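You operate a simulated robot arm through the tools that you are given. There is no shell and no other tool.

You run a simulated robot arm. Do the job below in one go: nothing can be reset, and whatever is moved stays where it is left.

JOB
Try the oxygen flowmeter at outlet 3 at 4 litres a minute.
Fine: plug it in and open the valve; afterwards close its knob, shut the valve and leave it plugged in.
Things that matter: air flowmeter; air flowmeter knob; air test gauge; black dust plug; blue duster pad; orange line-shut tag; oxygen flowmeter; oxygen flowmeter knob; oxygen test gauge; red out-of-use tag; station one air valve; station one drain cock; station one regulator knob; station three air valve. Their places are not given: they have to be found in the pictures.

The check looks at the end state, three seconds after you hand in, the way a careful person would. Anything else that was tipped, shoved, dropped, spilled or broken makes it a failure.

ROBOT AND FRAMES
A 7-joint arm with a fingered hand, fixed in place. Base frame: the origin is at the foot of the arm, x ahead of it, y to its left, z up. Lengths are in m, angles in degrees, forces in N, time in s.
Its first joint turns from -69.0 to 172.0 degrees. Payload 5 kg.
The tool frame sits at the grasp point between the pads (the TCP): z along the fingers, y along the line on which they close. The tips reach 0.032 m beyond it. The gripper opens to 0.16 m. The gripper's body begins 0.089 m behind the TCP. The gripper is a hand of 3 fingers: y runs from the thumb to the fingers, the wrist lies at [0, 0, -0.252] in the tool frame, and closing takes about 1.5 s.
Orientation is that of the tool frame in the base frame, as [roll, pitch, yaw] about the fixed x, y, z axes, in that order (R = Rz(yaw) Ry(pitch) Rx(roll)). With the fingers straight down and closing along the base's y, the tool's x points along the base's -x, its y along +y and its z along -z.

CONTROLS
- The arm moves only by the tool step_arm. Its argument "moves" is a list of rows, each a list of 6 numbers: the shift along the base's x, y, z in units of 20 mm (1.0 is 20 mm), then the turn, a rotation vector about the base's x, y, z in units of 6 degrees (1.0 is 6 degrees). In form: [[dx, dy, dz, rx, ry, rz], ...]. A call has 1 to 20 rows; each row shifts and turns the commanded pose from where the row before left it. "claw" is the finger opening in m, from 0 to 0.16, set as the call begins (left out, the last holds). A call with a number of a shift or a turn outside -1 to 1 is refused whole. Rows are played at 5 a second. More than 0.05 m and 8.6 degrees between two rows, or a gripper value outside its range, and nothing of the call is played. A pose out of reach is approached as far as the arm can. The call stops where the force on the tool passes 40 N (or 10 N more than at its start, if that is more) or the arm is blocked; 0.2 s more then pass. The fingers move at their own pace (about 0.108 m/s each) and stop on an object; they squeeze with about 34 N. The grip force told is the motor's: it shows also when the fingers shut on nothing. Time passes only in rows, and 0.2 s behind the last, so rows that do not move let the fingers close. The reply holds the time, the measured pose of the TCP, the force on the tool along the base axes, the opening and the grip force, in the units named above and with some noise, with the torque about the TCP (base axes, N m) and any sound that the robot's microphone picked up.
- Cameras (640 x 400 px; columns grow to the right, rows downward): "scene" is fixed at [0.3889, -0.5042, 1.5476]; the picture's right is [0.12, -0.99, 0.00], its down [-0.06, -0.01, -1.00] and it looks along [0.99, 0.12, -0.06] (base axes); focal length 214 px, centre (320, 200). "wrist" rides on the gripper at [0.065, -0.004, -0.116] in the tool frame; the picture's right is [0.06, 1.00, 0.00], its down [-0.87, 0.05, -0.49] and it looks along [-0.49, 0.03, 0.87] (tool axes); focal length 261 px, centre (320, 200).
- snapshot(camera): a new picture of that camera. It takes no simulated time.
- lift_body(by): slides the trunk up (or, below 0, down) by that many m; the arm rides with it, the base frame stays. It gives what a move gives, with no picture.
- grasp_type(shape): the hand has 3 fingers and takes this shape, open, in about a second: jaw (thumb against the fingers, like two jaws); tri (thumb and two fingers); tip (a fingertip pinch); poke (one finger out to press); point (the index stretched); flat (the hand flat); cup (the hand cupped); fist (a fist). The gripper value then closes the fingers along that shape, each until it touches; the sizes above hold for jaw. It gives what a move gives, with no picture.
- locate(camera, pixels): for up to 12 pixels [column, row] of the newest picture of that camera ("zoom" is the newest enlarged one), the place [x, y, z] in the base frame of the surface seen there, good to about 0.002 m, but the place of the scene camera against the robot may be out by one fixed shift of up to 0.018 m in any direction. It takes no simulated time.
- close_up(camera, box): a new picture of the part [left, top, right, bottom] of that camera's present view, enlarged. It takes no simulated time.
- close_job(): hands the job in; it is judged then, once.

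Open the gripper and draw the arm clear of the work before you hand the job in, unless the task says otherwise.

The tools are called after ">>>" as a command line: name --pt "numbers of a row" for each row, then --argument value for the rest, lists and objects as JSON in quotes. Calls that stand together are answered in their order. step_arm: Moves the arm, as the interface text tells. Its arguments: {"type":"object","properties":{"moves":{"type":"array","items":{"type":"array","items":{"type":"number"}}},"claw":{"type":"number"}},"required":["moves"]} The other tools are called the same way: lift_body (by) slides the trunk up or down; grasp_type (shape) gives the hand a shape; snapshot (camera) takes a picture; locate (camera, pixels) gives the place of the surface under pixels of a picture; close_up (camera, box) takes an enlarged picture of a part of a camera's view; close_job () hands the job in.

At the start:

```text
time_s: 0.0
ee_pos: [0.683, -0.4148, 1.4522]
tcp_rot: [179.9, 0.0, -180.0]
ft_force: [-0.7, 1.2, 0.3]
ft_torque: [-0.01, -0.01, 0.01]
gripper_width: 0.1598
grip_force: 0.1
shape: jaw
trunk travel left (down, up): [-0.775, 0.165]
```

scene: 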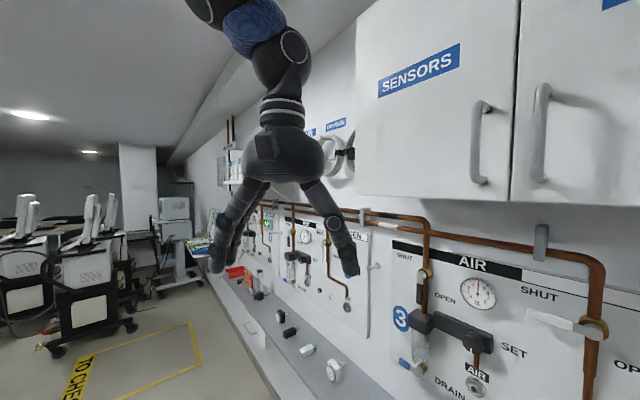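
wrist: 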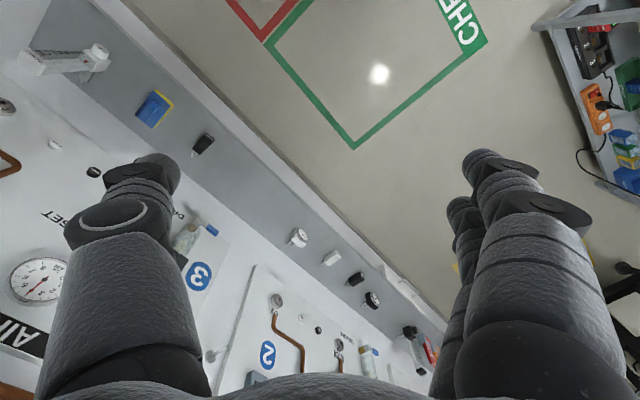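

The scene shows a wall of gas stations on the right with station 3 near pixel (400,318) and station 2 around (330,260). I take enlarged pictures to look at the details before moving.

>>> close_up --camera "scene" --box '[380, 220, 640, 400]'

>>> close_up --camera "scene" --box '[200, 190, 400, 315]'

>>> close_up --camera "scene" --box '[200, 260, 400, 400]'

>>> close_up --camera "wrist" --box '[0, 0, 320, 200]'

>>> close_up --camera "wrist" --box '[160, 200, 480, 400]'

```text
2.22 times, centred on (510, 310) of scene
```

zoom: 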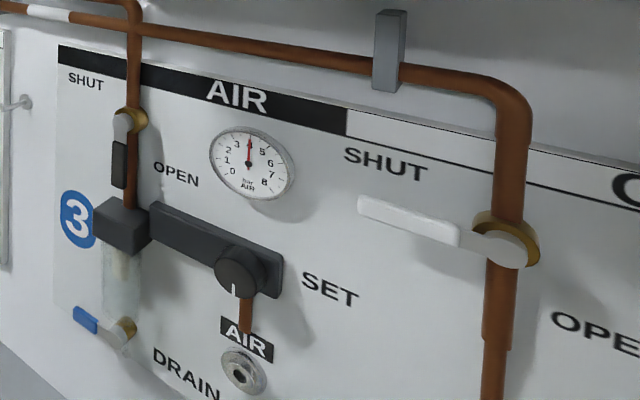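

```text
3.20 times, centred on (300, 252) of scene
```

zoom: 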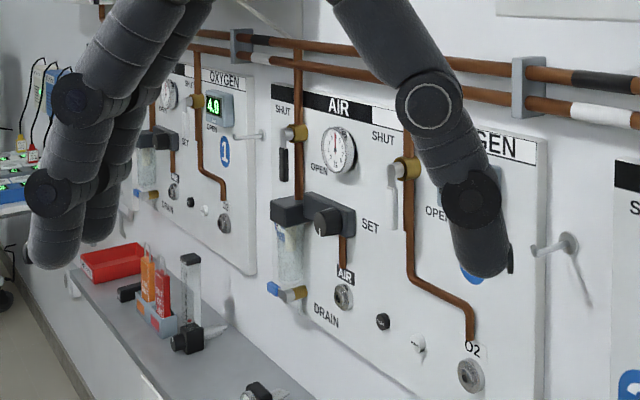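

```text
2.86 times, centred on (300, 330) of scene
```

zoom: 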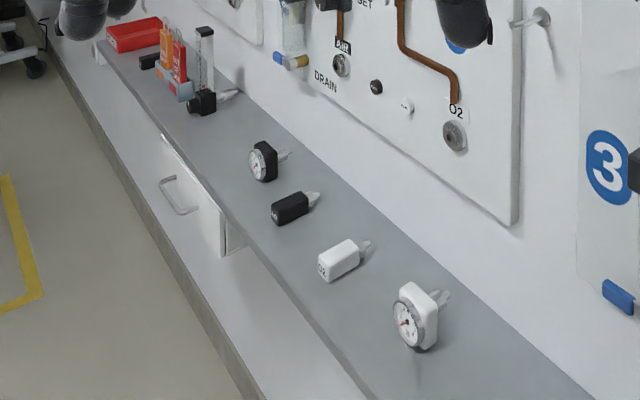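

```text
2.00 times, centred on (160, 100) of wrist
```

zoom: 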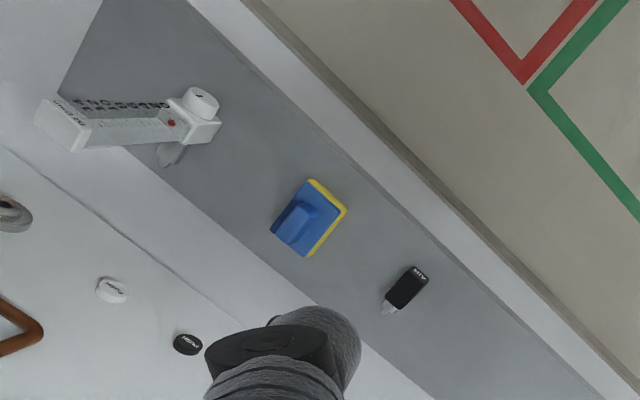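

```text
2.00 times, centred on (320, 300) of wrist
```

zoom: 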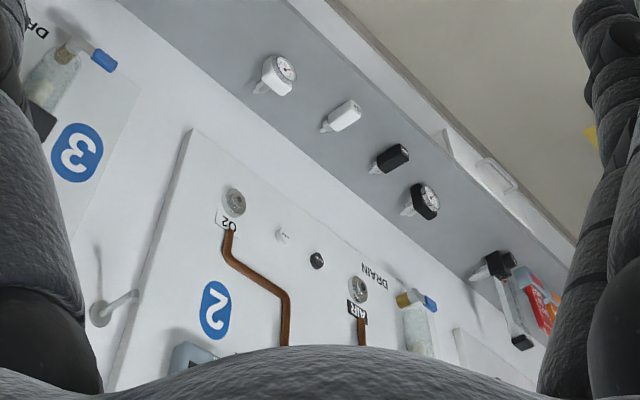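

Next I look for the station 3 oxygen part. I locate key points in the scene and wrist pictures to understand how the wall and the shelf lie.

>>> locate --camera "scene" --pixels '[[477, 384], [478, 293], [590, 328], [540, 315], [630, 280], [347, 306], [390, 240], [505, 262], [420, 300], [472, 343], [330, 372], [308, 351]]'

>>> locate --camera "wrist" --pixels '[[98, 52], [85, 62], [30, 63], [65, 62], [5, 105], [55, 145], [93, 172], [152, 105], [203, 143], [299, 236], [333, 257], [60, 15]]'

```text
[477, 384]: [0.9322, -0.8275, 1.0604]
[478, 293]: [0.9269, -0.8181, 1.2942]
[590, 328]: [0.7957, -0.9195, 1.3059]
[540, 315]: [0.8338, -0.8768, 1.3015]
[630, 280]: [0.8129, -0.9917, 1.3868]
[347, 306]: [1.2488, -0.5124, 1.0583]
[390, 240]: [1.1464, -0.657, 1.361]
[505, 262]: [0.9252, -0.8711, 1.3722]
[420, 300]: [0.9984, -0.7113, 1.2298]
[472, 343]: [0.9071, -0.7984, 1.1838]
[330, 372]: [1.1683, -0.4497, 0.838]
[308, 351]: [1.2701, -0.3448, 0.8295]
```

```text
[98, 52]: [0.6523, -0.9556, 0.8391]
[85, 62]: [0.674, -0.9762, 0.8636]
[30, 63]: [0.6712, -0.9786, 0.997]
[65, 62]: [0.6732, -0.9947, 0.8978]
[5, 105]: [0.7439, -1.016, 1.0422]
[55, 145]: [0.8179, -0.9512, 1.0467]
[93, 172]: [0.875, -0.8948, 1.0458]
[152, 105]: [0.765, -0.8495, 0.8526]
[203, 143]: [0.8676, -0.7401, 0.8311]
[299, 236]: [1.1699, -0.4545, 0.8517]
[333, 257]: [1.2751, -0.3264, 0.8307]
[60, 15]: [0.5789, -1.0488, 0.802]
```

The wall runs at about 45 degrees (front normal about (-0.68, 0.73)). The white oxygen flowmeter stands on the shelf near (0.66,-0.97,0.80–1.0), and the station 3 O2 outlet is near (0.74,-1.02,1.04). I turn the hand about the vertical first, so that the camera ends up above the hand once it faces the wall.

>>> step_arm --pt "-0.3 0 0 0 0 1" --pt "-0.3 0 0 0 0 1" --pt "-0.3 0 0 0 0 1" --pt "-0.3 0 0 0 0 1" --pt "-0.3 0 0 0 0 1" --pt "-0.3 0 0 0 0 1" --pt "-0.3 0 0 0 0 1" --pt "-0.3 0 0 0 0 1" --pt "-0.3 0 0 0 0 1" --pt "-0.3 0 0 0 0 1"

```text
time_s: 2.2
ee_pos: [0.6226, -0.4156, 1.4509]
tcp_rot: [179.9, 0.0, -119.9]
ft_force: [0.3, -0.5, -0.2]
ft_torque: [-0.01, 0.0, -0.01]
gripper_width: 0.1598
grip_force: 0.1
shape: jaw
trunk travel left (down, up): [-0.775, 0.165]
```

The turn of 60 degrees was followed exactly. I go on turning to the wall's direction.

>>> step_arm --pt "0 -0.2 0 0 0 1" --pt "0 -0.2 0 0 0 1" --pt "0 -0.2 0 0 0 1" --pt "0 -0.2 0 0 0 1" --pt "0 -0.2 0 0 0 1" --pt "0 -0.2 0 0 0 1" --pt "0 -0.2 0 0 0 1" --pt "0 -0.2 0 0 0 1" --pt "0 -0.2 0 0 0 1" --pt "0 -0.2 0 0 0 1" --pt "0 -0.2 0 0 0 1" --pt "0 -0.2 0 0 0 1"

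```text
time_s: 4.8
ee_pos: [0.6241, -0.4627, 1.4529]
tcp_rot: [179.8, -0.1, -47.9]
ft_force: [0.0, -0.8, 0.4]
ft_torque: [-0.02, -0.02, -0.03]
gripper_width: 0.16
grip_force: 0.0
shape: jaw
trunk travel left (down, up): [-0.775, 0.165]
```

The hand now points down with its x axis toward the wall. I pitch it up toward the wall about its own y axis.

>>> step_arm --pt "0 0 -0.2 -0.743 -0.669 0" --pt "0 0 -0.2 -0.743 -0.669 0" --pt "0 0 -0.2 -0.743 -0.669 0" --pt "0 0 -0.2 -0.743 -0.669 0" --pt "0 0 -0.2 -0.743 -0.669 0" --pt "0 0 -0.2 -0.743 -0.669 0" --pt "0 0 -0.2 -0.743 -0.669 0" --pt "0 0 -0.2 -0.743 -0.669 0" --pt "0 0 -0.2 -0.743 -0.669 0" --pt "0 0 -0.2 -0.743 -0.669 0"

>>> snapshot --camera "wrist"

>>> snapshot --camera "scene"

```text
time_s: 7.0
ee_pos: [0.6256, -0.464, 1.4117]
tcp_rot: [-179.9, -59.8, -48.0]
ft_force: [0.8, 0.0, -0.2]
ft_torque: [-0.03, -0.03, -0.03]
gripper_width: 0.1596
grip_force: 0.0
shape: jaw
trunk travel left (down, up): [-0.775, 0.165]
```

```text
taken
```

wrist: 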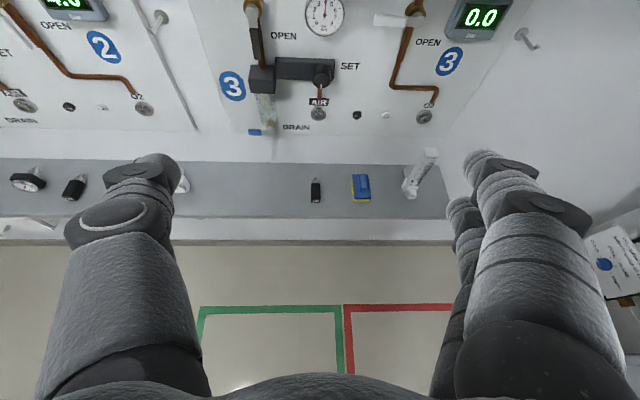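

```text
taken
```

scene: 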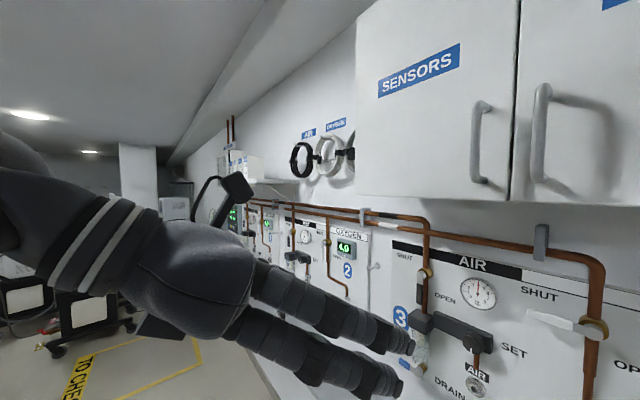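

The wrist picture now shows station 3: the O2 outlet at (424,116), white valve lever at (395,20), display 0.0 at (482,18), and the flowmeter at (420,175). I enlarge these parts.

>>> close_up --camera "wrist" --box '[340, 0, 560, 138]'

>>> close_up --camera "wrist" --box '[290, 120, 480, 240]'

>>> close_up --camera "wrist" --box '[200, 0, 420, 138]'

>>> close_up --camera "wrist" --box '[0, 0, 220, 240]'

>>> locate --camera "wrist" --pixels '[[424, 116], [385, 115], [357, 115], [430, 153], [410, 190], [408, 180], [418, 170], [390, 20], [414, 12], [445, 140], [470, 100], [400, 140]]'

```text
2.90 times, centred on (450, 69) of wrist
```

zoom: 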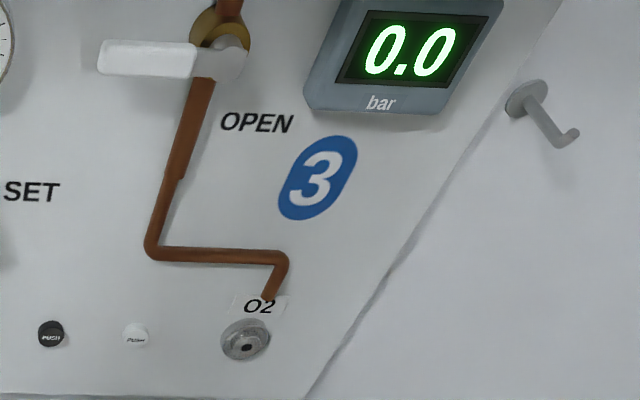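

```text
3.33 times, centred on (385, 180) of wrist
```

zoom: 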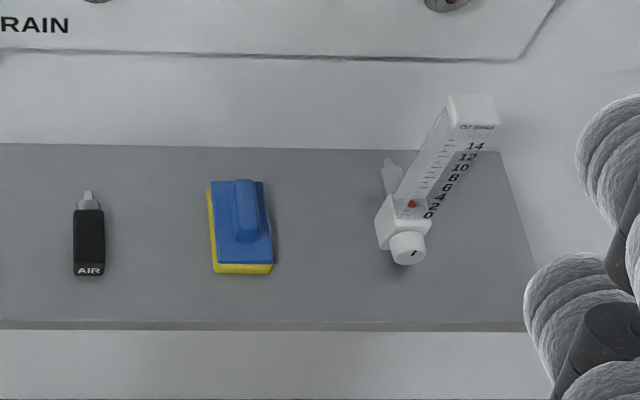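

```text
2.90 times, centred on (310, 69) of wrist
```

zoom: 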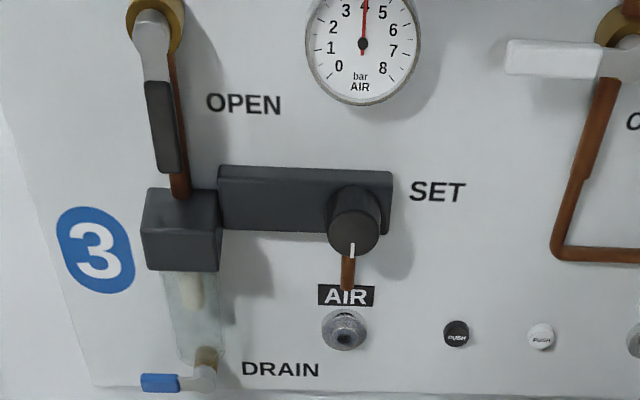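

```text
1.67 times, centred on (110, 120) of wrist
```

zoom: 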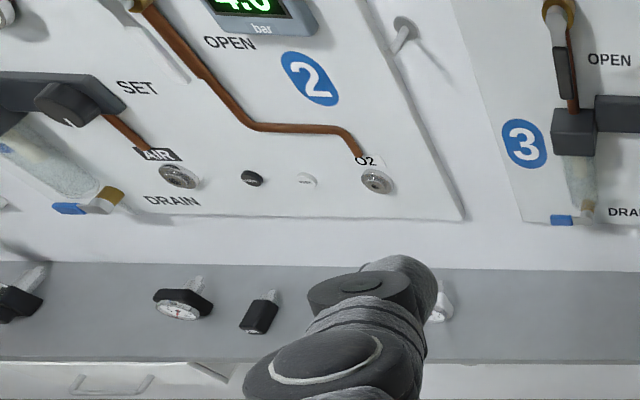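

```text
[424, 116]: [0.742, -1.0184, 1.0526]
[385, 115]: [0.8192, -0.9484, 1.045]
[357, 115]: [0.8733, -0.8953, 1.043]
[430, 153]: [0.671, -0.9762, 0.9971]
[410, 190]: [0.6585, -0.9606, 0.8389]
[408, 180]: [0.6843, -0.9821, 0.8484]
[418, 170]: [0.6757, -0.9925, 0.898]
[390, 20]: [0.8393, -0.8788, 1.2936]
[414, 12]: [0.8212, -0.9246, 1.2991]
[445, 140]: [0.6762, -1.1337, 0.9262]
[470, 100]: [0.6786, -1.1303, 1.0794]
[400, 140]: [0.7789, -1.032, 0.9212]
```

The flowmeter stands on the shelf with the knob toward the room, the float at 0, and the plug to the rear; the O2 outlet at station 3 is free. I lower the trunk so the arm comes down to the working height.

>>> lift_body --by -0.35

>>> snapshot --camera "wrist"

>>> snapshot --camera "scene"

```text
time_s: 10.4
ee_pos: [0.6248, -0.4624, 1.0614]
tcp_rot: [-179.8, -59.9, -48.1]
ft_force: [-0.9, 0.0, -1.0]
ft_torque: [0.03, 0.02, -0.03]
gripper_width: 0.16
grip_force: 0.0
shape: jaw
trunk travel left (down, up): [-0.425, 0.515]
```

```text
taken
```

wrist: 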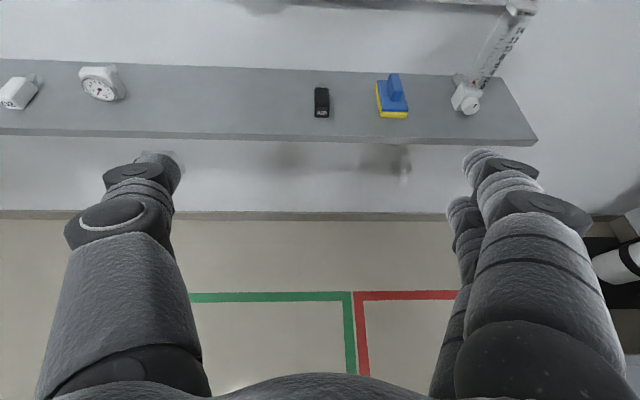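

```text
taken
```

scene: 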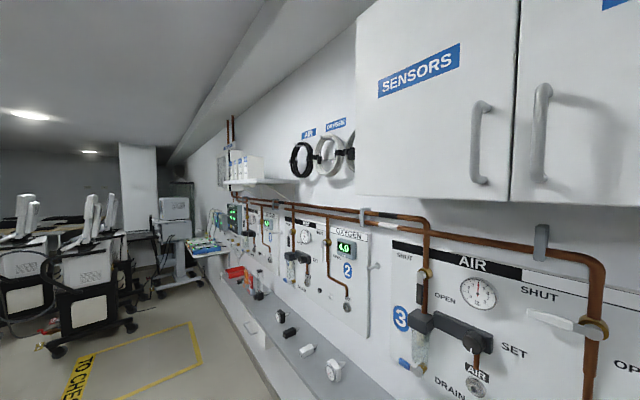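

The trunk went down cleanly and the shelf with the flowmeter at (475,70) is in view. I level the hand and move it in front of the flowmeter at a safe distance.

>>> step_arm --pt "-0.37 -0.98 -0.35 -0.743 -0.669 0" --pt "-0.37 -0.98 -0.35 -0.743 -0.669 0" --pt "-0.37 -0.98 -0.35 -0.743 -0.669 0" --pt "-0.37 -0.98 -0.35 -0.743 -0.669 0" --pt "-0.37 -0.98 -0.35 -0.6 -0.54 0" --pt "-0.37 -0.98 -0.35 0 0 0" --pt "-0.37 -0.98 -0.35 0 0 0" --pt "-0.37 -0.98 -0.35 0 0 0" --pt "-0.37 -0.98 -0.35 0 0 0" --pt "-0.37 -0.98 -0.35 0 0 0" --pt "-0.37 -0.98 -0.35 0 0 0" --pt "-0.37 -0.98 -0.35 0 0 0"

>>> snapshot --camera "wrist"

```text
time_s: 13.0
ee_pos: [0.5497, -0.8013, 1.0241]
tcp_rot: [175.0, -88.7, -43.0]
ft_force: [0.6, -1.2, -0.4]
ft_torque: [-0.01, 0.02, 0.0]
gripper_width: 0.1598
grip_force: 0.0
shape: jaw
out of reach, approached as far as the arm can: row 1, 2, 3, 4, 5
trunk travel left (down, up): [-0.425, 0.515]
```

```text
taken
```

wrist: 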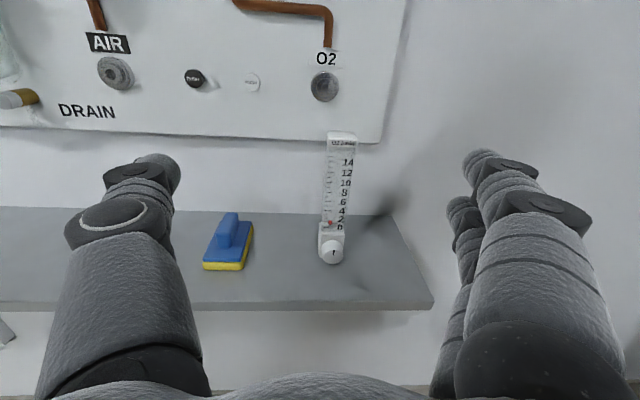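

The hand faces the wall: flowmeter front at (335,200), outlet at (325,85). Some rows were out of reach, so I play a row without motion to see where the arm settles.

>>> step_arm --pt "0 0 0 0 0 0" --pt "0 0 0 0 0 0"

>>> snapshot --camera "wrist"

>>> snapshot --camera "scene"

```text
time_s: 13.6
ee_pos: [0.5492, -0.8014, 1.0257]
tcp_rot: [179.6, -88.7, -47.4]
ft_force: [0.2, 0.5, 0.1]
ft_torque: [-0.04, 0.01, 0.0]
gripper_width: 0.1599
grip_force: 0.1
shape: jaw
trunk travel left (down, up): [-0.425, 0.515]
```

```text
taken
```

wrist: 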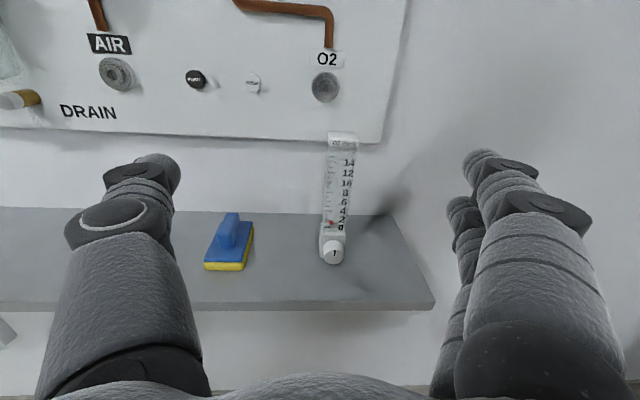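

```text
taken
```

scene: 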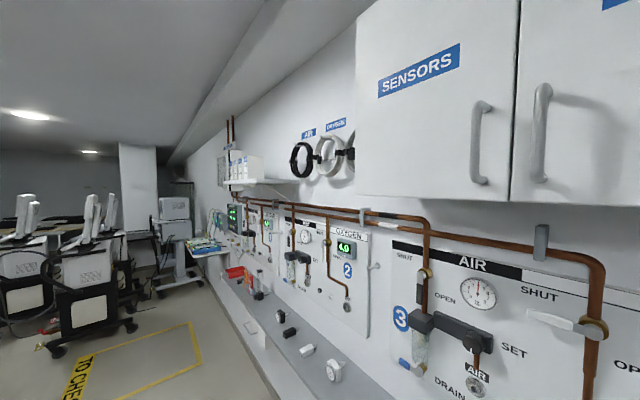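

The arm is steady at (0.549,-0.801,1.026). I locate wall, panel, outlet and flowmeter points, and enlarge the flowmeter.

>>> locate --camera "wrist" --pixels '[[325, 87], [300, 100], [150, 120], [370, 110], [40, 120], [335, 253], [335, 242], [340, 140], [340, 200], [20, 180], [440, 180], [300, 180]]'

>>> locate --camera "wrist" --pixels '[[322, 235], [344, 235], [327, 190], [352, 190], [328, 150], [355, 150], [320, 303], [420, 303], [100, 300], [253, 83], [195, 79], [116, 74]]'

>>> close_up --camera "wrist" --box '[260, 120, 420, 280]'

>>> close_up --camera "wrist" --box '[230, 0, 430, 125]'

```text
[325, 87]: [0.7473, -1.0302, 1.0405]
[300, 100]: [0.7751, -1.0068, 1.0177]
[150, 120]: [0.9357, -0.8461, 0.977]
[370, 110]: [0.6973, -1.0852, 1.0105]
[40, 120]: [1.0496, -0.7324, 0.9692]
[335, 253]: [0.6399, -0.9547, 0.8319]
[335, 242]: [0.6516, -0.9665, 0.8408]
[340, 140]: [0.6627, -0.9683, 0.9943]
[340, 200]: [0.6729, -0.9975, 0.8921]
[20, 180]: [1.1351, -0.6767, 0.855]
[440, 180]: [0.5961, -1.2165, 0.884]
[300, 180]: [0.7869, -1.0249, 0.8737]
```

```text
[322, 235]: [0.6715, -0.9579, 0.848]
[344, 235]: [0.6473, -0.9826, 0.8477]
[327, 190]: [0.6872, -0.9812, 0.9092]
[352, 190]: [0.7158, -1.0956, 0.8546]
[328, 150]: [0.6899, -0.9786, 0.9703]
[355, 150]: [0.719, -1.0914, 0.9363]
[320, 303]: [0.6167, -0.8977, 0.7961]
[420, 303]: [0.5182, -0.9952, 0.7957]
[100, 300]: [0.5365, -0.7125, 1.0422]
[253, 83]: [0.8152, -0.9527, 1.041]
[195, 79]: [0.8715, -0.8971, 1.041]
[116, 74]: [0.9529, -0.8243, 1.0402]
```

```text
2.50 times, centred on (340, 200) of wrist
```

zoom: 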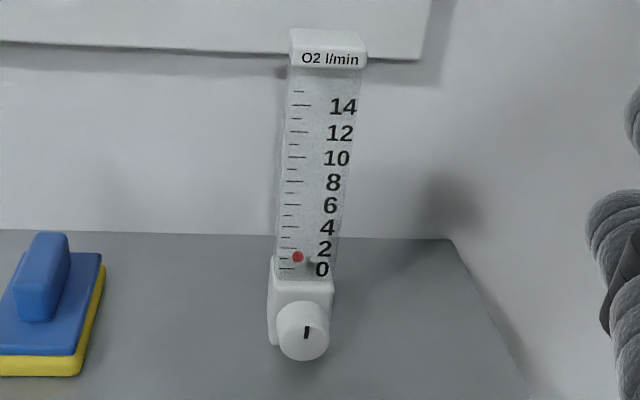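

```text
3.20 times, centred on (330, 62) of wrist
```

zoom: 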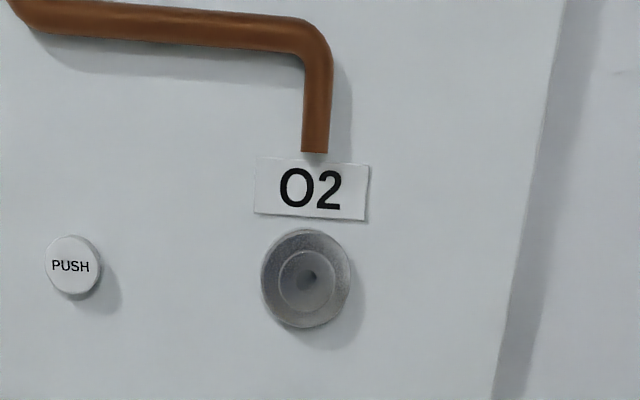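

The wall runs at 45 degrees: panel plane at x−y=1.782, outlet about (0.747,-1.030,1.040), flowmeter body straight to the wall, 35 mm or more wide. To measure the plug behind the body I move to a view from the left side.

>>> step_arm --pt "0.69 0.4 -0.2 0 0 -0.9" --pt "0.69 0.4 -0.2 0 0 -0.9" --pt "0.69 0.4 -0.2 0 0 -0.9" --pt "0.69 0.4 -0.2 0 0 -0.9" --pt "0.69 0.3 -0.2 0 0 -0.9" --pt "0.69 0.3 -0.2 0 0 -0.9" --pt "0.69 0.3 -0.2 0 0 -0.9" --pt "0.69 0.3 -0.2 0 0 -0.9"

>>> snapshot --camera "wrist"

```text
time_s: 15.4
ee_pos: [0.6251, -0.8643, 0.9761]
tcp_rot: [173.7, -83.4, -77.2]
ft_force: [0.3, -0.3, 0.2]
ft_torque: [-0.01, -0.01, -0.02]
gripper_width: 0.1597
grip_force: 0.2
shape: jaw
out of reach, approached as far as the arm can: row 1, 2, 3, 6, 7, 8
trunk travel left (down, up): [-0.425, 0.515]
```

```text
taken
```

wrist: 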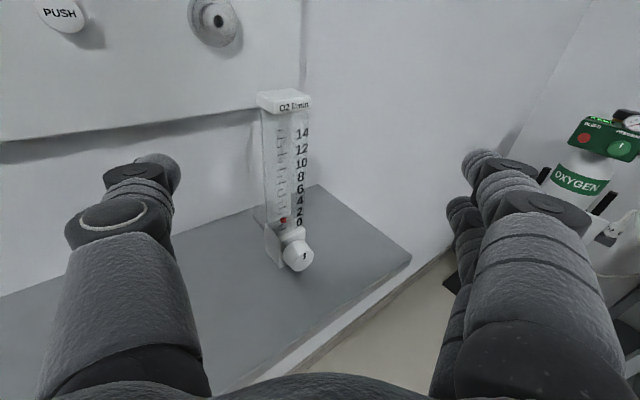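

The arm was at its limits again and drifted nearer the shelf, yet clear of everything. I enlarge the flowmeter seen from the left and locate its plug before moving on.

>>> close_up --camera "wrist" --box '[220, 80, 340, 280]'

>>> close_up --camera "wrist" --box '[235, 190, 335, 280]'

>>> locate --camera "wrist" --pixels '[[214, 22], [300, 254], [270, 250], [258, 213], [265, 180], [285, 105], [310, 210], [235, 22], [195, 22], [60, 15], [270, 235], [280, 262]]'

```text
2.00 times, centred on (280, 180) of wrist
```

zoom: 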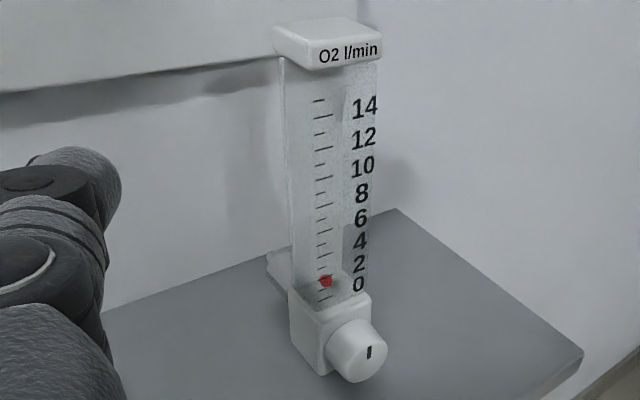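

```text
4.44 times, centred on (285, 235) of wrist
```

zoom: 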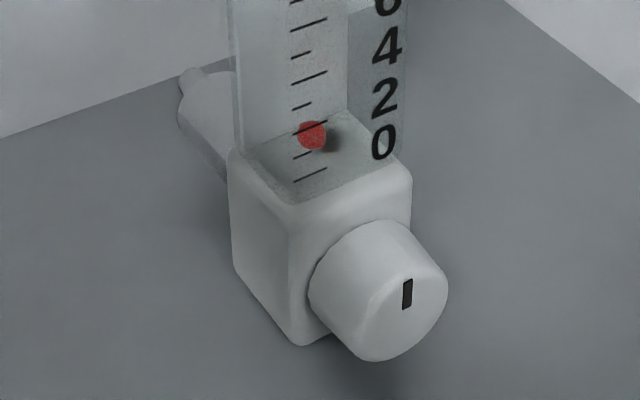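

```text
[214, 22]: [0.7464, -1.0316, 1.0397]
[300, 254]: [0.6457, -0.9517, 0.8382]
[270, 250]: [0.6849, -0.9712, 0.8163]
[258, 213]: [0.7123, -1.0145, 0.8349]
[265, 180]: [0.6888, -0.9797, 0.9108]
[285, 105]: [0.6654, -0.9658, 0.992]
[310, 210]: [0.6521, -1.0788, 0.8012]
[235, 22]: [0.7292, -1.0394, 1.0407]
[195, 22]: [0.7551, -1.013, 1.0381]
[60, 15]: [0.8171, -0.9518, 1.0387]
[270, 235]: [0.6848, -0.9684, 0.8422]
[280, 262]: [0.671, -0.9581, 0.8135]
```

The plug sits at the rear of the box around z≈0.825–0.83, and the outlet centre is at about s=0.2015 along the wall, z=1.040. I back away and up, then lower the trunk so the shoulder is closer to working height for better reach.

>>> step_arm --pt "-0.5 0.5 0.7 0 0 0.5" --pt "-0.5 0.5 0.7 0 0 0.5" --pt "-0.5 0.5 0.7 0 0 0.5" --pt "-0.5 0.5 0.7 0 0 0.5" --pt "-0.5 0.5 0.7 0 0 0.5" --pt "-0.5 0.5 0.7 0 0 0.5"

```text
time_s: 16.8
ee_pos: [0.5643, -0.8026, 1.0638]
tcp_rot: [173.2, -84.2, -59.2]
ft_force: [0.1, 0.5, -0.3]
ft_torque: [-0.01, 0.03, 0.01]
gripper_width: 0.1601
grip_force: 0.2
shape: jaw
trunk travel left (down, up): [-0.425, 0.515]
```

Reachable there. I lower the trunk by 0.2 m; the hand is in front of the shelf edge (n≈-1.0 vs -1.07), so it stays clear.

>>> lift_body --by -0.15

>>> step_arm --pt "0 0 0.8 0 0 0" --pt "0 0 0.8 0 0 0" --pt "0 0 0.8 0 0 0" --pt "0 0 0.8 0 0 0" --pt "0 0 0.8 0 0 0" --pt "0 0 0.8 0 0 0"

>>> snapshot --camera "wrist"

```text
time_s: 18.6
ee_pos: [0.5648, -0.8038, 0.9127]
tcp_rot: [173.0, -84.1, -59.0]
ft_force: [0.2, 0.3, -0.1]
ft_torque: [0.01, 0.0, 0.01]
gripper_width: 0.1602
grip_force: 0.2
shape: jaw
trunk travel left (down, up): [-0.275, 0.665]
```

```text
time_s: 20.0
ee_pos: [0.5646, -0.8057, 1.0093]
tcp_rot: [173.0, -84.2, -58.8]
ft_force: [0.7, 0.2, -0.1]
ft_torque: [0.0, -0.06, -0.01]
gripper_width: 0.1601
grip_force: 0.1
shape: jaw
trunk travel left (down, up): [-0.275, 0.665]
```

```text
taken
```

wrist: 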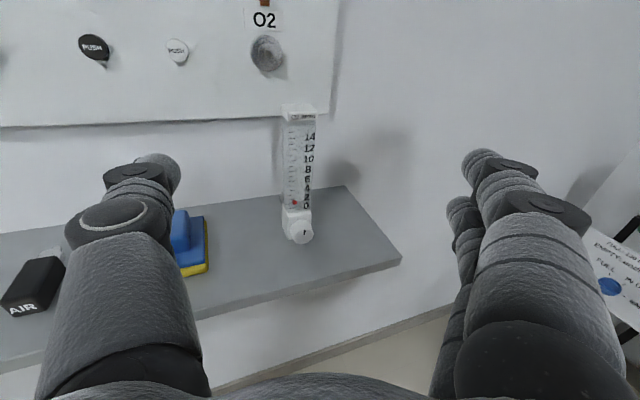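

The trunk move kept everything clear. I now swing toward a left-side view of the plug, in small parts to watch for reach limits.

>>> step_arm --pt "0.9 0 -0.4 0 0 -0.7" --pt "0.9 0 -0.4 0 0 -0.7" --pt "0.9 -0.2 -0.5 0 0 -0.7"

```text
time_s: 20.8
ee_pos: [0.6193, -0.8303, 0.9827]
tcp_rot: [174.1, -83.8, -72.0]
ft_force: [0.7, -1.0, -0.9]
ft_torque: [-0.01, 0.0, 0.0]
gripper_width: 0.1603
grip_force: 0.0
shape: jaw
out of reach, approached as far as the arm can: row 3
trunk travel left (down, up): [-0.275, 0.665]
```

I take a picture here, which is close to a side view, to measure the plug.

>>> snapshot --camera "wrist"

>>> close_up --camera "wrist" --box '[200, 130, 360, 250]'

```text
taken
```

wrist: 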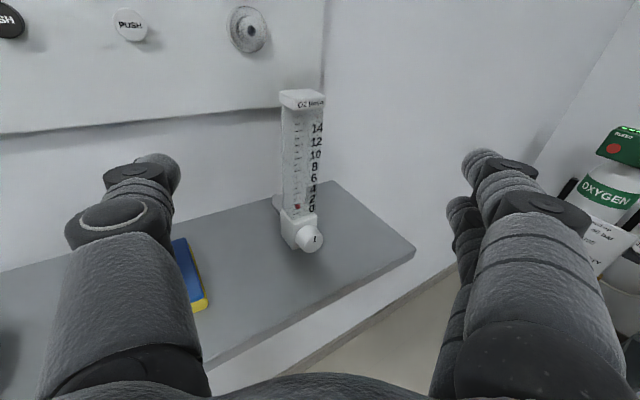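

```text
3.33 times, centred on (280, 190) of wrist
```

zoom: 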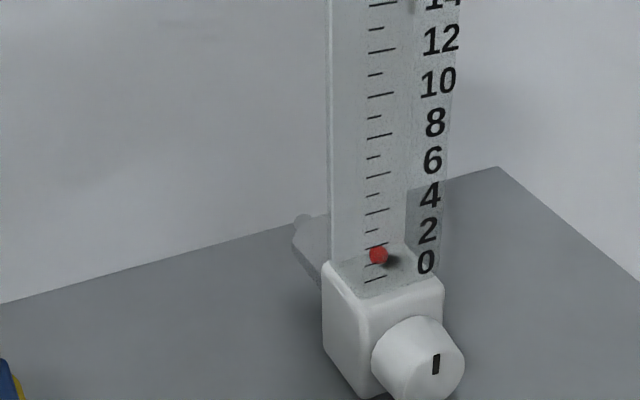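

I locate the visible plug pixels in the enlarged picture, plus box edges for reference.

>>> locate --camera "zoom" --pixels '[[302, 218], [300, 228], [298, 240], [310, 240], [318, 235], [312, 262], [322, 225], [335, 300], [350, 350], [330, 265], [440, 300], [420, 340]]'

>>> locate --camera "wrist" --pixels '[[248, 10], [248, 50], [230, 30], [266, 30], [248, 31], [240, 12], [256, 12], [240, 48], [256, 48], [250, 22], [250, 40], [131, 25]]'

>>> close_up --camera "wrist" --box '[200, 0, 296, 60]'

```text
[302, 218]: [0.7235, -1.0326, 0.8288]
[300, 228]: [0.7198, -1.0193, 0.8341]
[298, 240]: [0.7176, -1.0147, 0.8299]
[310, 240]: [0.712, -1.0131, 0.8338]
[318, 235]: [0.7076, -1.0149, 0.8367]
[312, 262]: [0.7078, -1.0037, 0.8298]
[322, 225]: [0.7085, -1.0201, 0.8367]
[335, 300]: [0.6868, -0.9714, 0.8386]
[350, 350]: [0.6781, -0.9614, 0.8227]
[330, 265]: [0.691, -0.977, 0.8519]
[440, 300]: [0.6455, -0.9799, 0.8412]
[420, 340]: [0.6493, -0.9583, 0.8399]
```

```text
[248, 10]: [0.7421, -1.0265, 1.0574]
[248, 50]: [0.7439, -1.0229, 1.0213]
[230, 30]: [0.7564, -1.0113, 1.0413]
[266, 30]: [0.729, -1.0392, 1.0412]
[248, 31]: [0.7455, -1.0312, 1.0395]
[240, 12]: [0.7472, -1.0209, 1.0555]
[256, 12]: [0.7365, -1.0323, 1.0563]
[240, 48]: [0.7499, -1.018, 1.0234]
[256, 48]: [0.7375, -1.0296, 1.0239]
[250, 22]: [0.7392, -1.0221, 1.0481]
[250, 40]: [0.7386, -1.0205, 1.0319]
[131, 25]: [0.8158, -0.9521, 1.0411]
```

```text
6.67 times, centred on (248, 30) of wrist
```

zoom: 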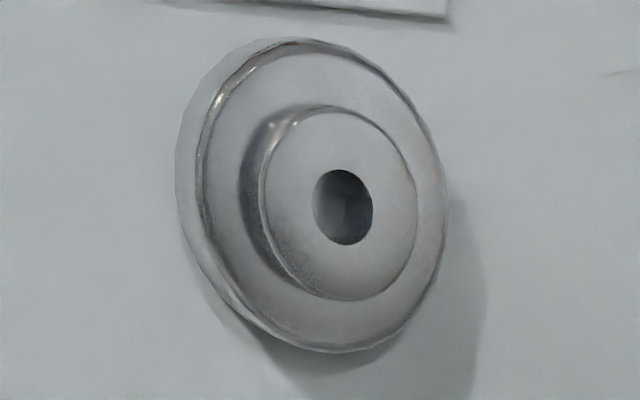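

The plug axis comes out near s=0.2198, z≈0.8255 (box centre), tip at n≈-1.243; the outlet hub centre is s≈0.2005, z≈1.040, face n≈-1.2445. I now locate the finger surfaces to know their real size at the tips.

>>> locate --camera "wrist" --pixels '[[485, 155], [480, 170], [500, 190], [455, 205], [458, 220], [460, 240], [155, 160], [130, 175], [175, 175], [110, 210], [70, 210], [100, 300]]'

```text
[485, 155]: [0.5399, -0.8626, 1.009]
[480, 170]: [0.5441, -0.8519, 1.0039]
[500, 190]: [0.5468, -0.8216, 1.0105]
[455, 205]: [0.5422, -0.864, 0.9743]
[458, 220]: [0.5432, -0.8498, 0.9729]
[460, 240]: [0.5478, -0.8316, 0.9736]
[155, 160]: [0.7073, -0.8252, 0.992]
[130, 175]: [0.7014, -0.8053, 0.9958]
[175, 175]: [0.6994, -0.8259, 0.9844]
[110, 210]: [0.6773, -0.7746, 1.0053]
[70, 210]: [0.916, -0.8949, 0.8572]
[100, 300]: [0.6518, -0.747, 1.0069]
```

Fingers span about TCP ±0.03 m vertically, so I'll grasp with the TCP near z=0.845 to stay off the shelf. I move to a pre-grasp place in front of the flowmeter, squared to the wall.

>>> step_arm --pt "-0.39 -0.45 -0.3 -0.122 -0.122 0.914" --pt "-0.39 -0.45 -0.3 -0.122 -0.122 0.914" --pt "-0.39 -0.45 -0.3 -0.122 -0.122 0.914" --pt "-0.39 -0.45 -0.3 -0.122 -0.122 0.914" --pt "-0.39 -0.45 -0.3 -0.122 -0.122 0.914" --pt "-0.39 -0.45 -0.3 -0.122 -0.122 0.914" --claw 0.1

>>> snapshot --camera "wrist"

```text
time_s: 22.2
ee_pos: [0.5731, -0.8826, 0.9457]
tcp_rot: [-93.4, -89.2, -132.4]
ft_force: [1.0, 0.6, 1.2]
ft_torque: [0.06, 0.02, -0.04]
gripper_width: 0.1002
grip_force: 0.0
shape: jaw
trunk travel left (down, up): [-0.275, 0.665]
```

```text
taken
```

wrist: 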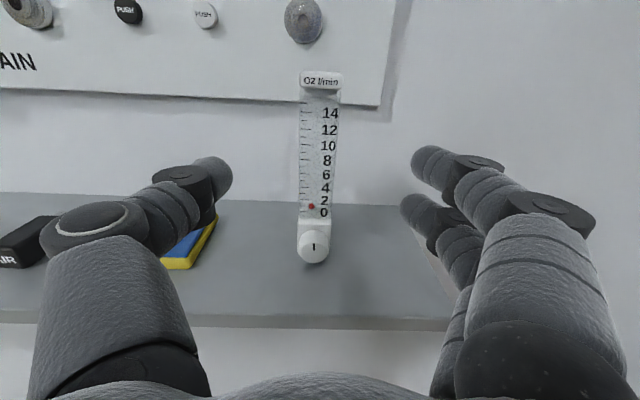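

Squared to the wall now (heading -45.8°), the flowmeter is centred between thumb and fingers. I measure the box edges and the outlet from this frontal view.

>>> close_up --camera "wrist" --box '[272, 190, 368, 270]'

>>> locate --camera "wrist" --pixels '[[299, 226], [329, 226], [300, 235], [314, 245], [302, 190], [335, 190], [303, 84], [339, 84], [303, 20], [314, 255], [302, 130], [337, 130]]'

```text
5.00 times, centred on (320, 230) of wrist
```

zoom: 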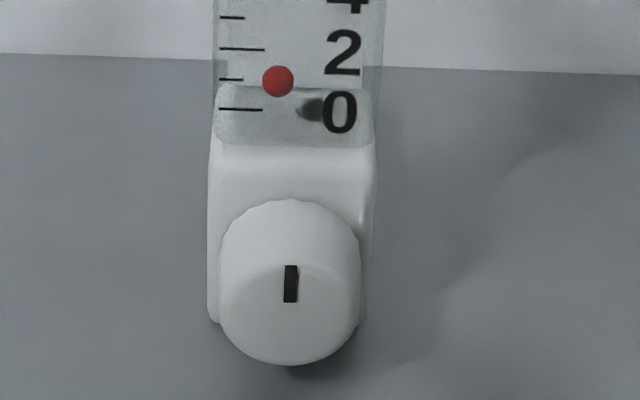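

```text
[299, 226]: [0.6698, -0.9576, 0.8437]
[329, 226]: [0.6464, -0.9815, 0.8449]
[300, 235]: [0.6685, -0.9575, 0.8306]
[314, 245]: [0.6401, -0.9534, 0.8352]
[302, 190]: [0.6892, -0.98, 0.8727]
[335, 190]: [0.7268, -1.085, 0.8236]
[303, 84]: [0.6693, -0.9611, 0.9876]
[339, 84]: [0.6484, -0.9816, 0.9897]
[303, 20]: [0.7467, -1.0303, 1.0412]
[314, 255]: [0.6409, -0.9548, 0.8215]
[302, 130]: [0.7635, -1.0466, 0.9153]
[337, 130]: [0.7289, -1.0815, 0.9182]
```

Box edges at s=0.202 and 0.2395 (centre 0.2208), front at n=-1.151, knob front n=-1.127. I check where the duster pad's right edge is before lowering the hand.

>>> locate --camera "wrist" --pixels '[[215, 220], [192, 266], [165, 265], [205, 235], [40, 235], [220, 175], [430, 155], [412, 205], [235, 185], [450, 290]]'

>>> step_arm --pt "-0.07 -0.07 -0.8 -0.093 0.096 0.133" --pt "0 0 -0.8 0 0 0" --pt "0 0 -0.8 0 0 0" --pt "0 0 -0.8 0 0 0" --pt "0 0 -0.8 0 0 0" --pt "0 0 -0.5 0 0 0" --pt "0 0 -0.5 0 0 0" --claw 0.09

>>> snapshot --camera "wrist"

```text
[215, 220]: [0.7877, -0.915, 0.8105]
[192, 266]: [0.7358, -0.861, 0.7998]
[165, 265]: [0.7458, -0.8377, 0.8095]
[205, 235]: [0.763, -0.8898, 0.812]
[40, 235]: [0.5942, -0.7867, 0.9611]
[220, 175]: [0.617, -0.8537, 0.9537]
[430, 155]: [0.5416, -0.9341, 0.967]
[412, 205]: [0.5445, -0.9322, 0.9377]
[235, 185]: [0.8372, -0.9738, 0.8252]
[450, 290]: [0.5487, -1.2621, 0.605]
```

```text
time_s: 23.8
ee_pos: [0.5706, -0.8836, 0.8475]
tcp_rot: [-78.2, -89.7, -146.4]
ft_force: [0.9, 0.1, 0.6]
ft_torque: [0.0, 0.02, 0.01]
gripper_width: 0.0907
grip_force: 0.0
shape: jaw
trunk travel left (down, up): [-0.275, 0.665]
```

```text
taken
```

wrist: 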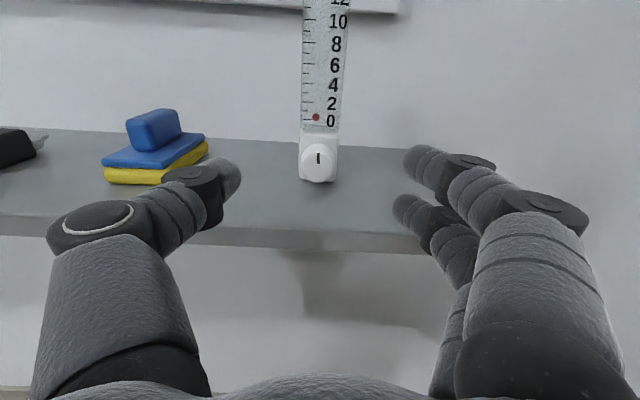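

The hand is level with the box (TCP z=0.8475, s=0.2213), well clear of the pad (edge s≈0.09). I move straight forward 0.14 m so the box comes between thumb and fingers.

>>> step_arm --pt "0.7071 -0.7071 0 0 0 0" --pt "0.7071 -0.7071 0 0 0 0" --pt "0.7071 -0.7071 0 0 0 0" --pt "0.7071 -0.7071 0 0 0 0" --pt "0.7071 -0.7071 0 0 0 0" --pt "0.53 -0.53 0 0 0 0" --pt "0.35 -0.35 0 0 0 0" --pt "0.35 -0.35 0 0 0 0"

>>> snapshot --camera "wrist"

```text
time_s: 25.6
ee_pos: [0.6655, -0.9784, 0.8463]
tcp_rot: [-86.0, -89.7, -138.8]
ft_force: [-0.3, -0.2, 0.1]
ft_torque: [0.01, -0.01, 0.0]
gripper_width: 0.0908
grip_force: 0.1
shape: jaw
trunk travel left (down, up): [-0.275, 0.665]
```

```text
taken
```

wrist: 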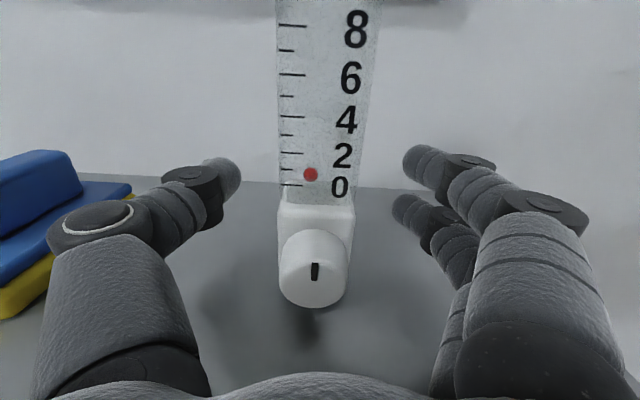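

The box is between thumb and fingers. I go 8 mm deeper and then close the hand on it.

>>> step_arm --pt "0.28 -0.28 0 0 0 0" --pt "0 0 0 0 0 0"

>>> step_arm --pt "0 0 0 0 0 0" --pt "0 0 0 0 0 0" --pt "0 0 0 0 0 0" --pt "0 0 0 0 0 0" --pt "0 0 0 0 0 0" --pt "0 0 0 0 0 0" --pt "0 0 0 0 0 0" --pt "0 0 0 0 0 0" --claw 0.02

>>> snapshot --camera "wrist"

```text
time_s: 26.2
ee_pos: [0.6726, -0.9841, 0.8488]
tcp_rot: [-78.9, -89.8, -145.9]
ft_force: [0.1, 0.4, 0.7]
ft_torque: [-0.02, 0.04, -0.04]
gripper_width: 0.0906
grip_force: 0.1
shape: jaw
trunk travel left (down, up): [-0.275, 0.665]
```

```text
time_s: 28.0
ee_pos: [0.6713, -0.9839, 0.8476]
tcp_rot: [-74.7, -89.7, -150.3]
ft_force: [2.1, -1.6, 2.5]
ft_torque: [0.0, 0.11, 0.06]
gripper_width: 0.0232
grip_force: 34.1
shape: jaw
trunk travel left (down, up): [-0.275, 0.665]
```

```text
taken
```

wrist: 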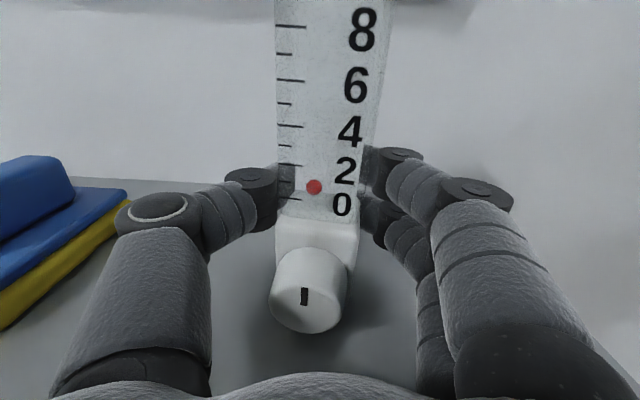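

The hand holds the box (34 N), yet the knob moved left in the picture ((315,270) to (305,290)), so the flowmeter may have turned slightly in the grip. I measure it closely.

>>> close_up --camera "wrist" --box '[230, 140, 410, 340]'

>>> locate --camera "wrist" --pixels '[[282, 235], [318, 240], [352, 235], [283, 222], [352, 222], [303, 297], [285, 300], [325, 300], [280, 160], [362, 160], [285, 245], [350, 245]]'

```text
2.00 times, centred on (320, 240) of wrist
```

zoom: 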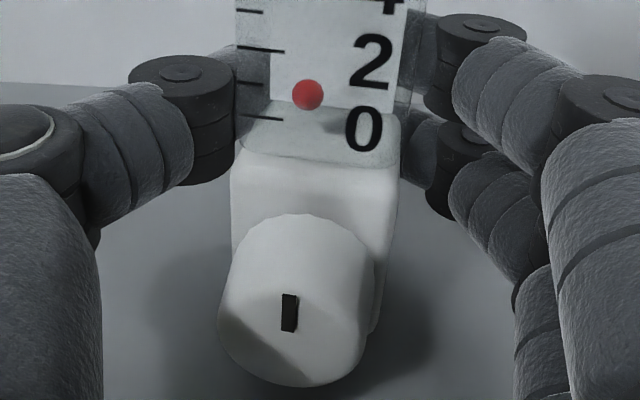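

```text
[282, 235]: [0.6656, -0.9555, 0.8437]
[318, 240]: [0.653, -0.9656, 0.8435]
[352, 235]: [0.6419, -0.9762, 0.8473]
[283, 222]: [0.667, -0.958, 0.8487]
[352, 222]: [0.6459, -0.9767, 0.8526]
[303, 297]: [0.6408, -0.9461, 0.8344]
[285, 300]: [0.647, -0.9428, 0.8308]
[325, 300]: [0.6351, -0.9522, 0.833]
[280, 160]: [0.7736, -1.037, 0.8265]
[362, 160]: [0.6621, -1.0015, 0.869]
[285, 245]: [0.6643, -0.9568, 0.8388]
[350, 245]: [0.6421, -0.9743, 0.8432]
```

The box has turned about 4° clockwise in the grip but is held firmly. I lift it 20 mm and look whether it stays put.

>>> step_arm --pt "0 0 0.25 0 0 0" --pt "0 0 0.25 0 0 0" --pt "0 0 0.5 0 0 0" --pt "0 0 0 0 0 0"

>>> close_up --camera "wrist" --box '[160, 0, 480, 400]'

>>> snapshot --camera "wrist"

```text
time_s: 29.0
ee_pos: [0.6711, -0.9834, 0.8668]
tcp_rot: [-90.0, -89.7, -134.8]
ft_force: [-1.3, -0.7, -4.3]
ft_torque: [-0.01, 0.01, -0.03]
gripper_width: 0.0216
grip_force: 34.1
shape: jaw
trunk travel left (down, up): [-0.275, 0.665]
```

```text
1.00 times, centred on (320, 200) of wrist (not enlarged: the box is as wide or as high as the picture)
```

zoom: 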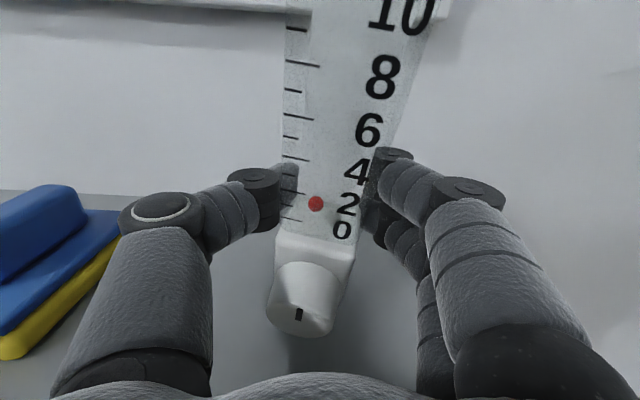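

```text
taken
```

wrist: 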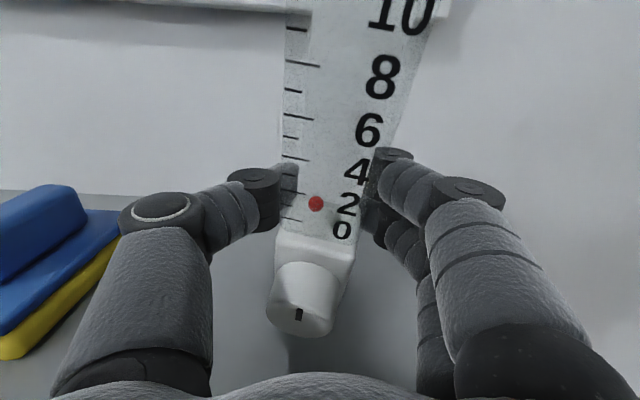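

The flowmeter tipped forward in the grip: my fingertips had curled behind the box (box back is only at n≈-1.181). I set it down again gently by the same height, so its front edge meets the shelf first and rights it.

>>> step_arm --pt "0 0 -0.25 0 0 0" --pt "0 0 -0.25 0 0 0" --pt "0 0 -0.15 0 0 0" --pt "0 0 0 0 0 0"

>>> snapshot --camera "wrist"

```text
time_s: 30.0
ee_pos: [0.6728, -0.9836, 0.856]
tcp_rot: [-56.0, -89.6, -168.8]
ft_force: [1.6, -3.2, 9.3]
ft_torque: [-0.15, 0.19, 0.07]
gripper_width: 0.0216
grip_force: 33.8
shape: jaw
trunk travel left (down, up): [-0.275, 0.665]
```

```text
taken
```

wrist: 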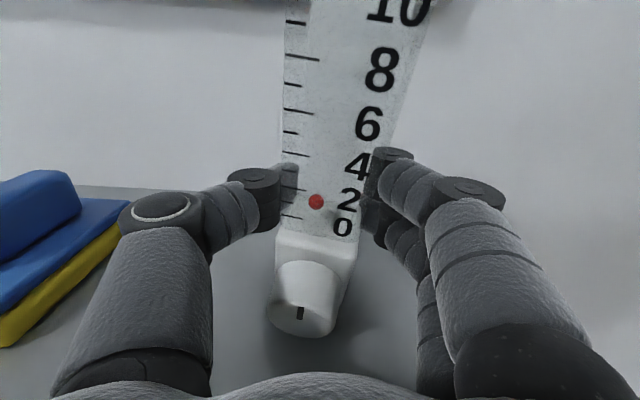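

Contact is felt already (9 N up) at z=0.856; the front edge is on the shelf. I lower in 2 mm steps and watch whether the box rights itself.

>>> step_arm --pt "0 0 -0.1 0 0 0" --pt "0 0 -0.1 0 0 0" --pt "0 0 -0.1 0 0 0"

>>> snapshot --camera "wrist"

```text
time_s: 30.8
ee_pos: [0.6717, -0.982, 0.8535]
tcp_rot: [-43.2, -89.6, 178.4]
ft_force: [5.4, -4.5, 26.2]
ft_torque: [0.08, 0.54, 0.06]
gripper_width: 0.0215
grip_force: 34.2
shape: jaw
trunk travel left (down, up): [-0.275, 0.665]
```

```text
taken
```

wrist: 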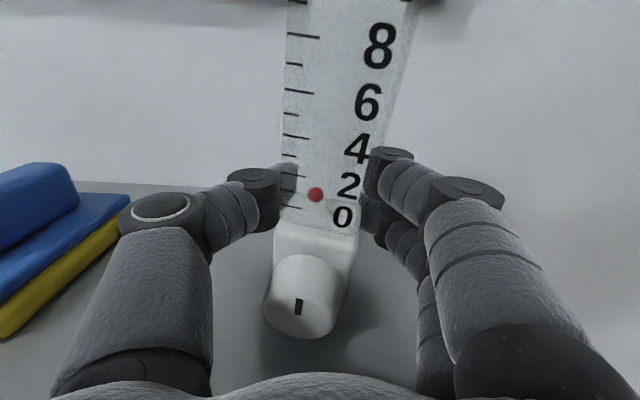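

It is righting itself (scale '10' gone out of view, tilt less). I continue down a few millimetres more.

>>> step_arm --pt "0 0 -0.1 0 0 0" --pt "0 0 -0.1 0 0 0"

>>> snapshot --camera "wrist"

```text
time_s: 31.4
ee_pos: [0.6725, -0.9834, 0.8485]
tcp_rot: [-48.1, -89.5, -176.6]
ft_force: [8.3, -5.5, 31.0]
ft_torque: [0.04, 0.61, 0.06]
gripper_width: 0.0216
grip_force: 33.8
shape: jaw
trunk travel left (down, up): [-0.275, 0.665]
```

```text
taken
```

wrist: 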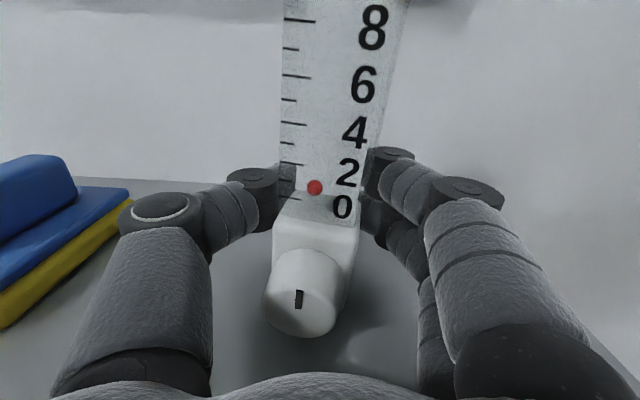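

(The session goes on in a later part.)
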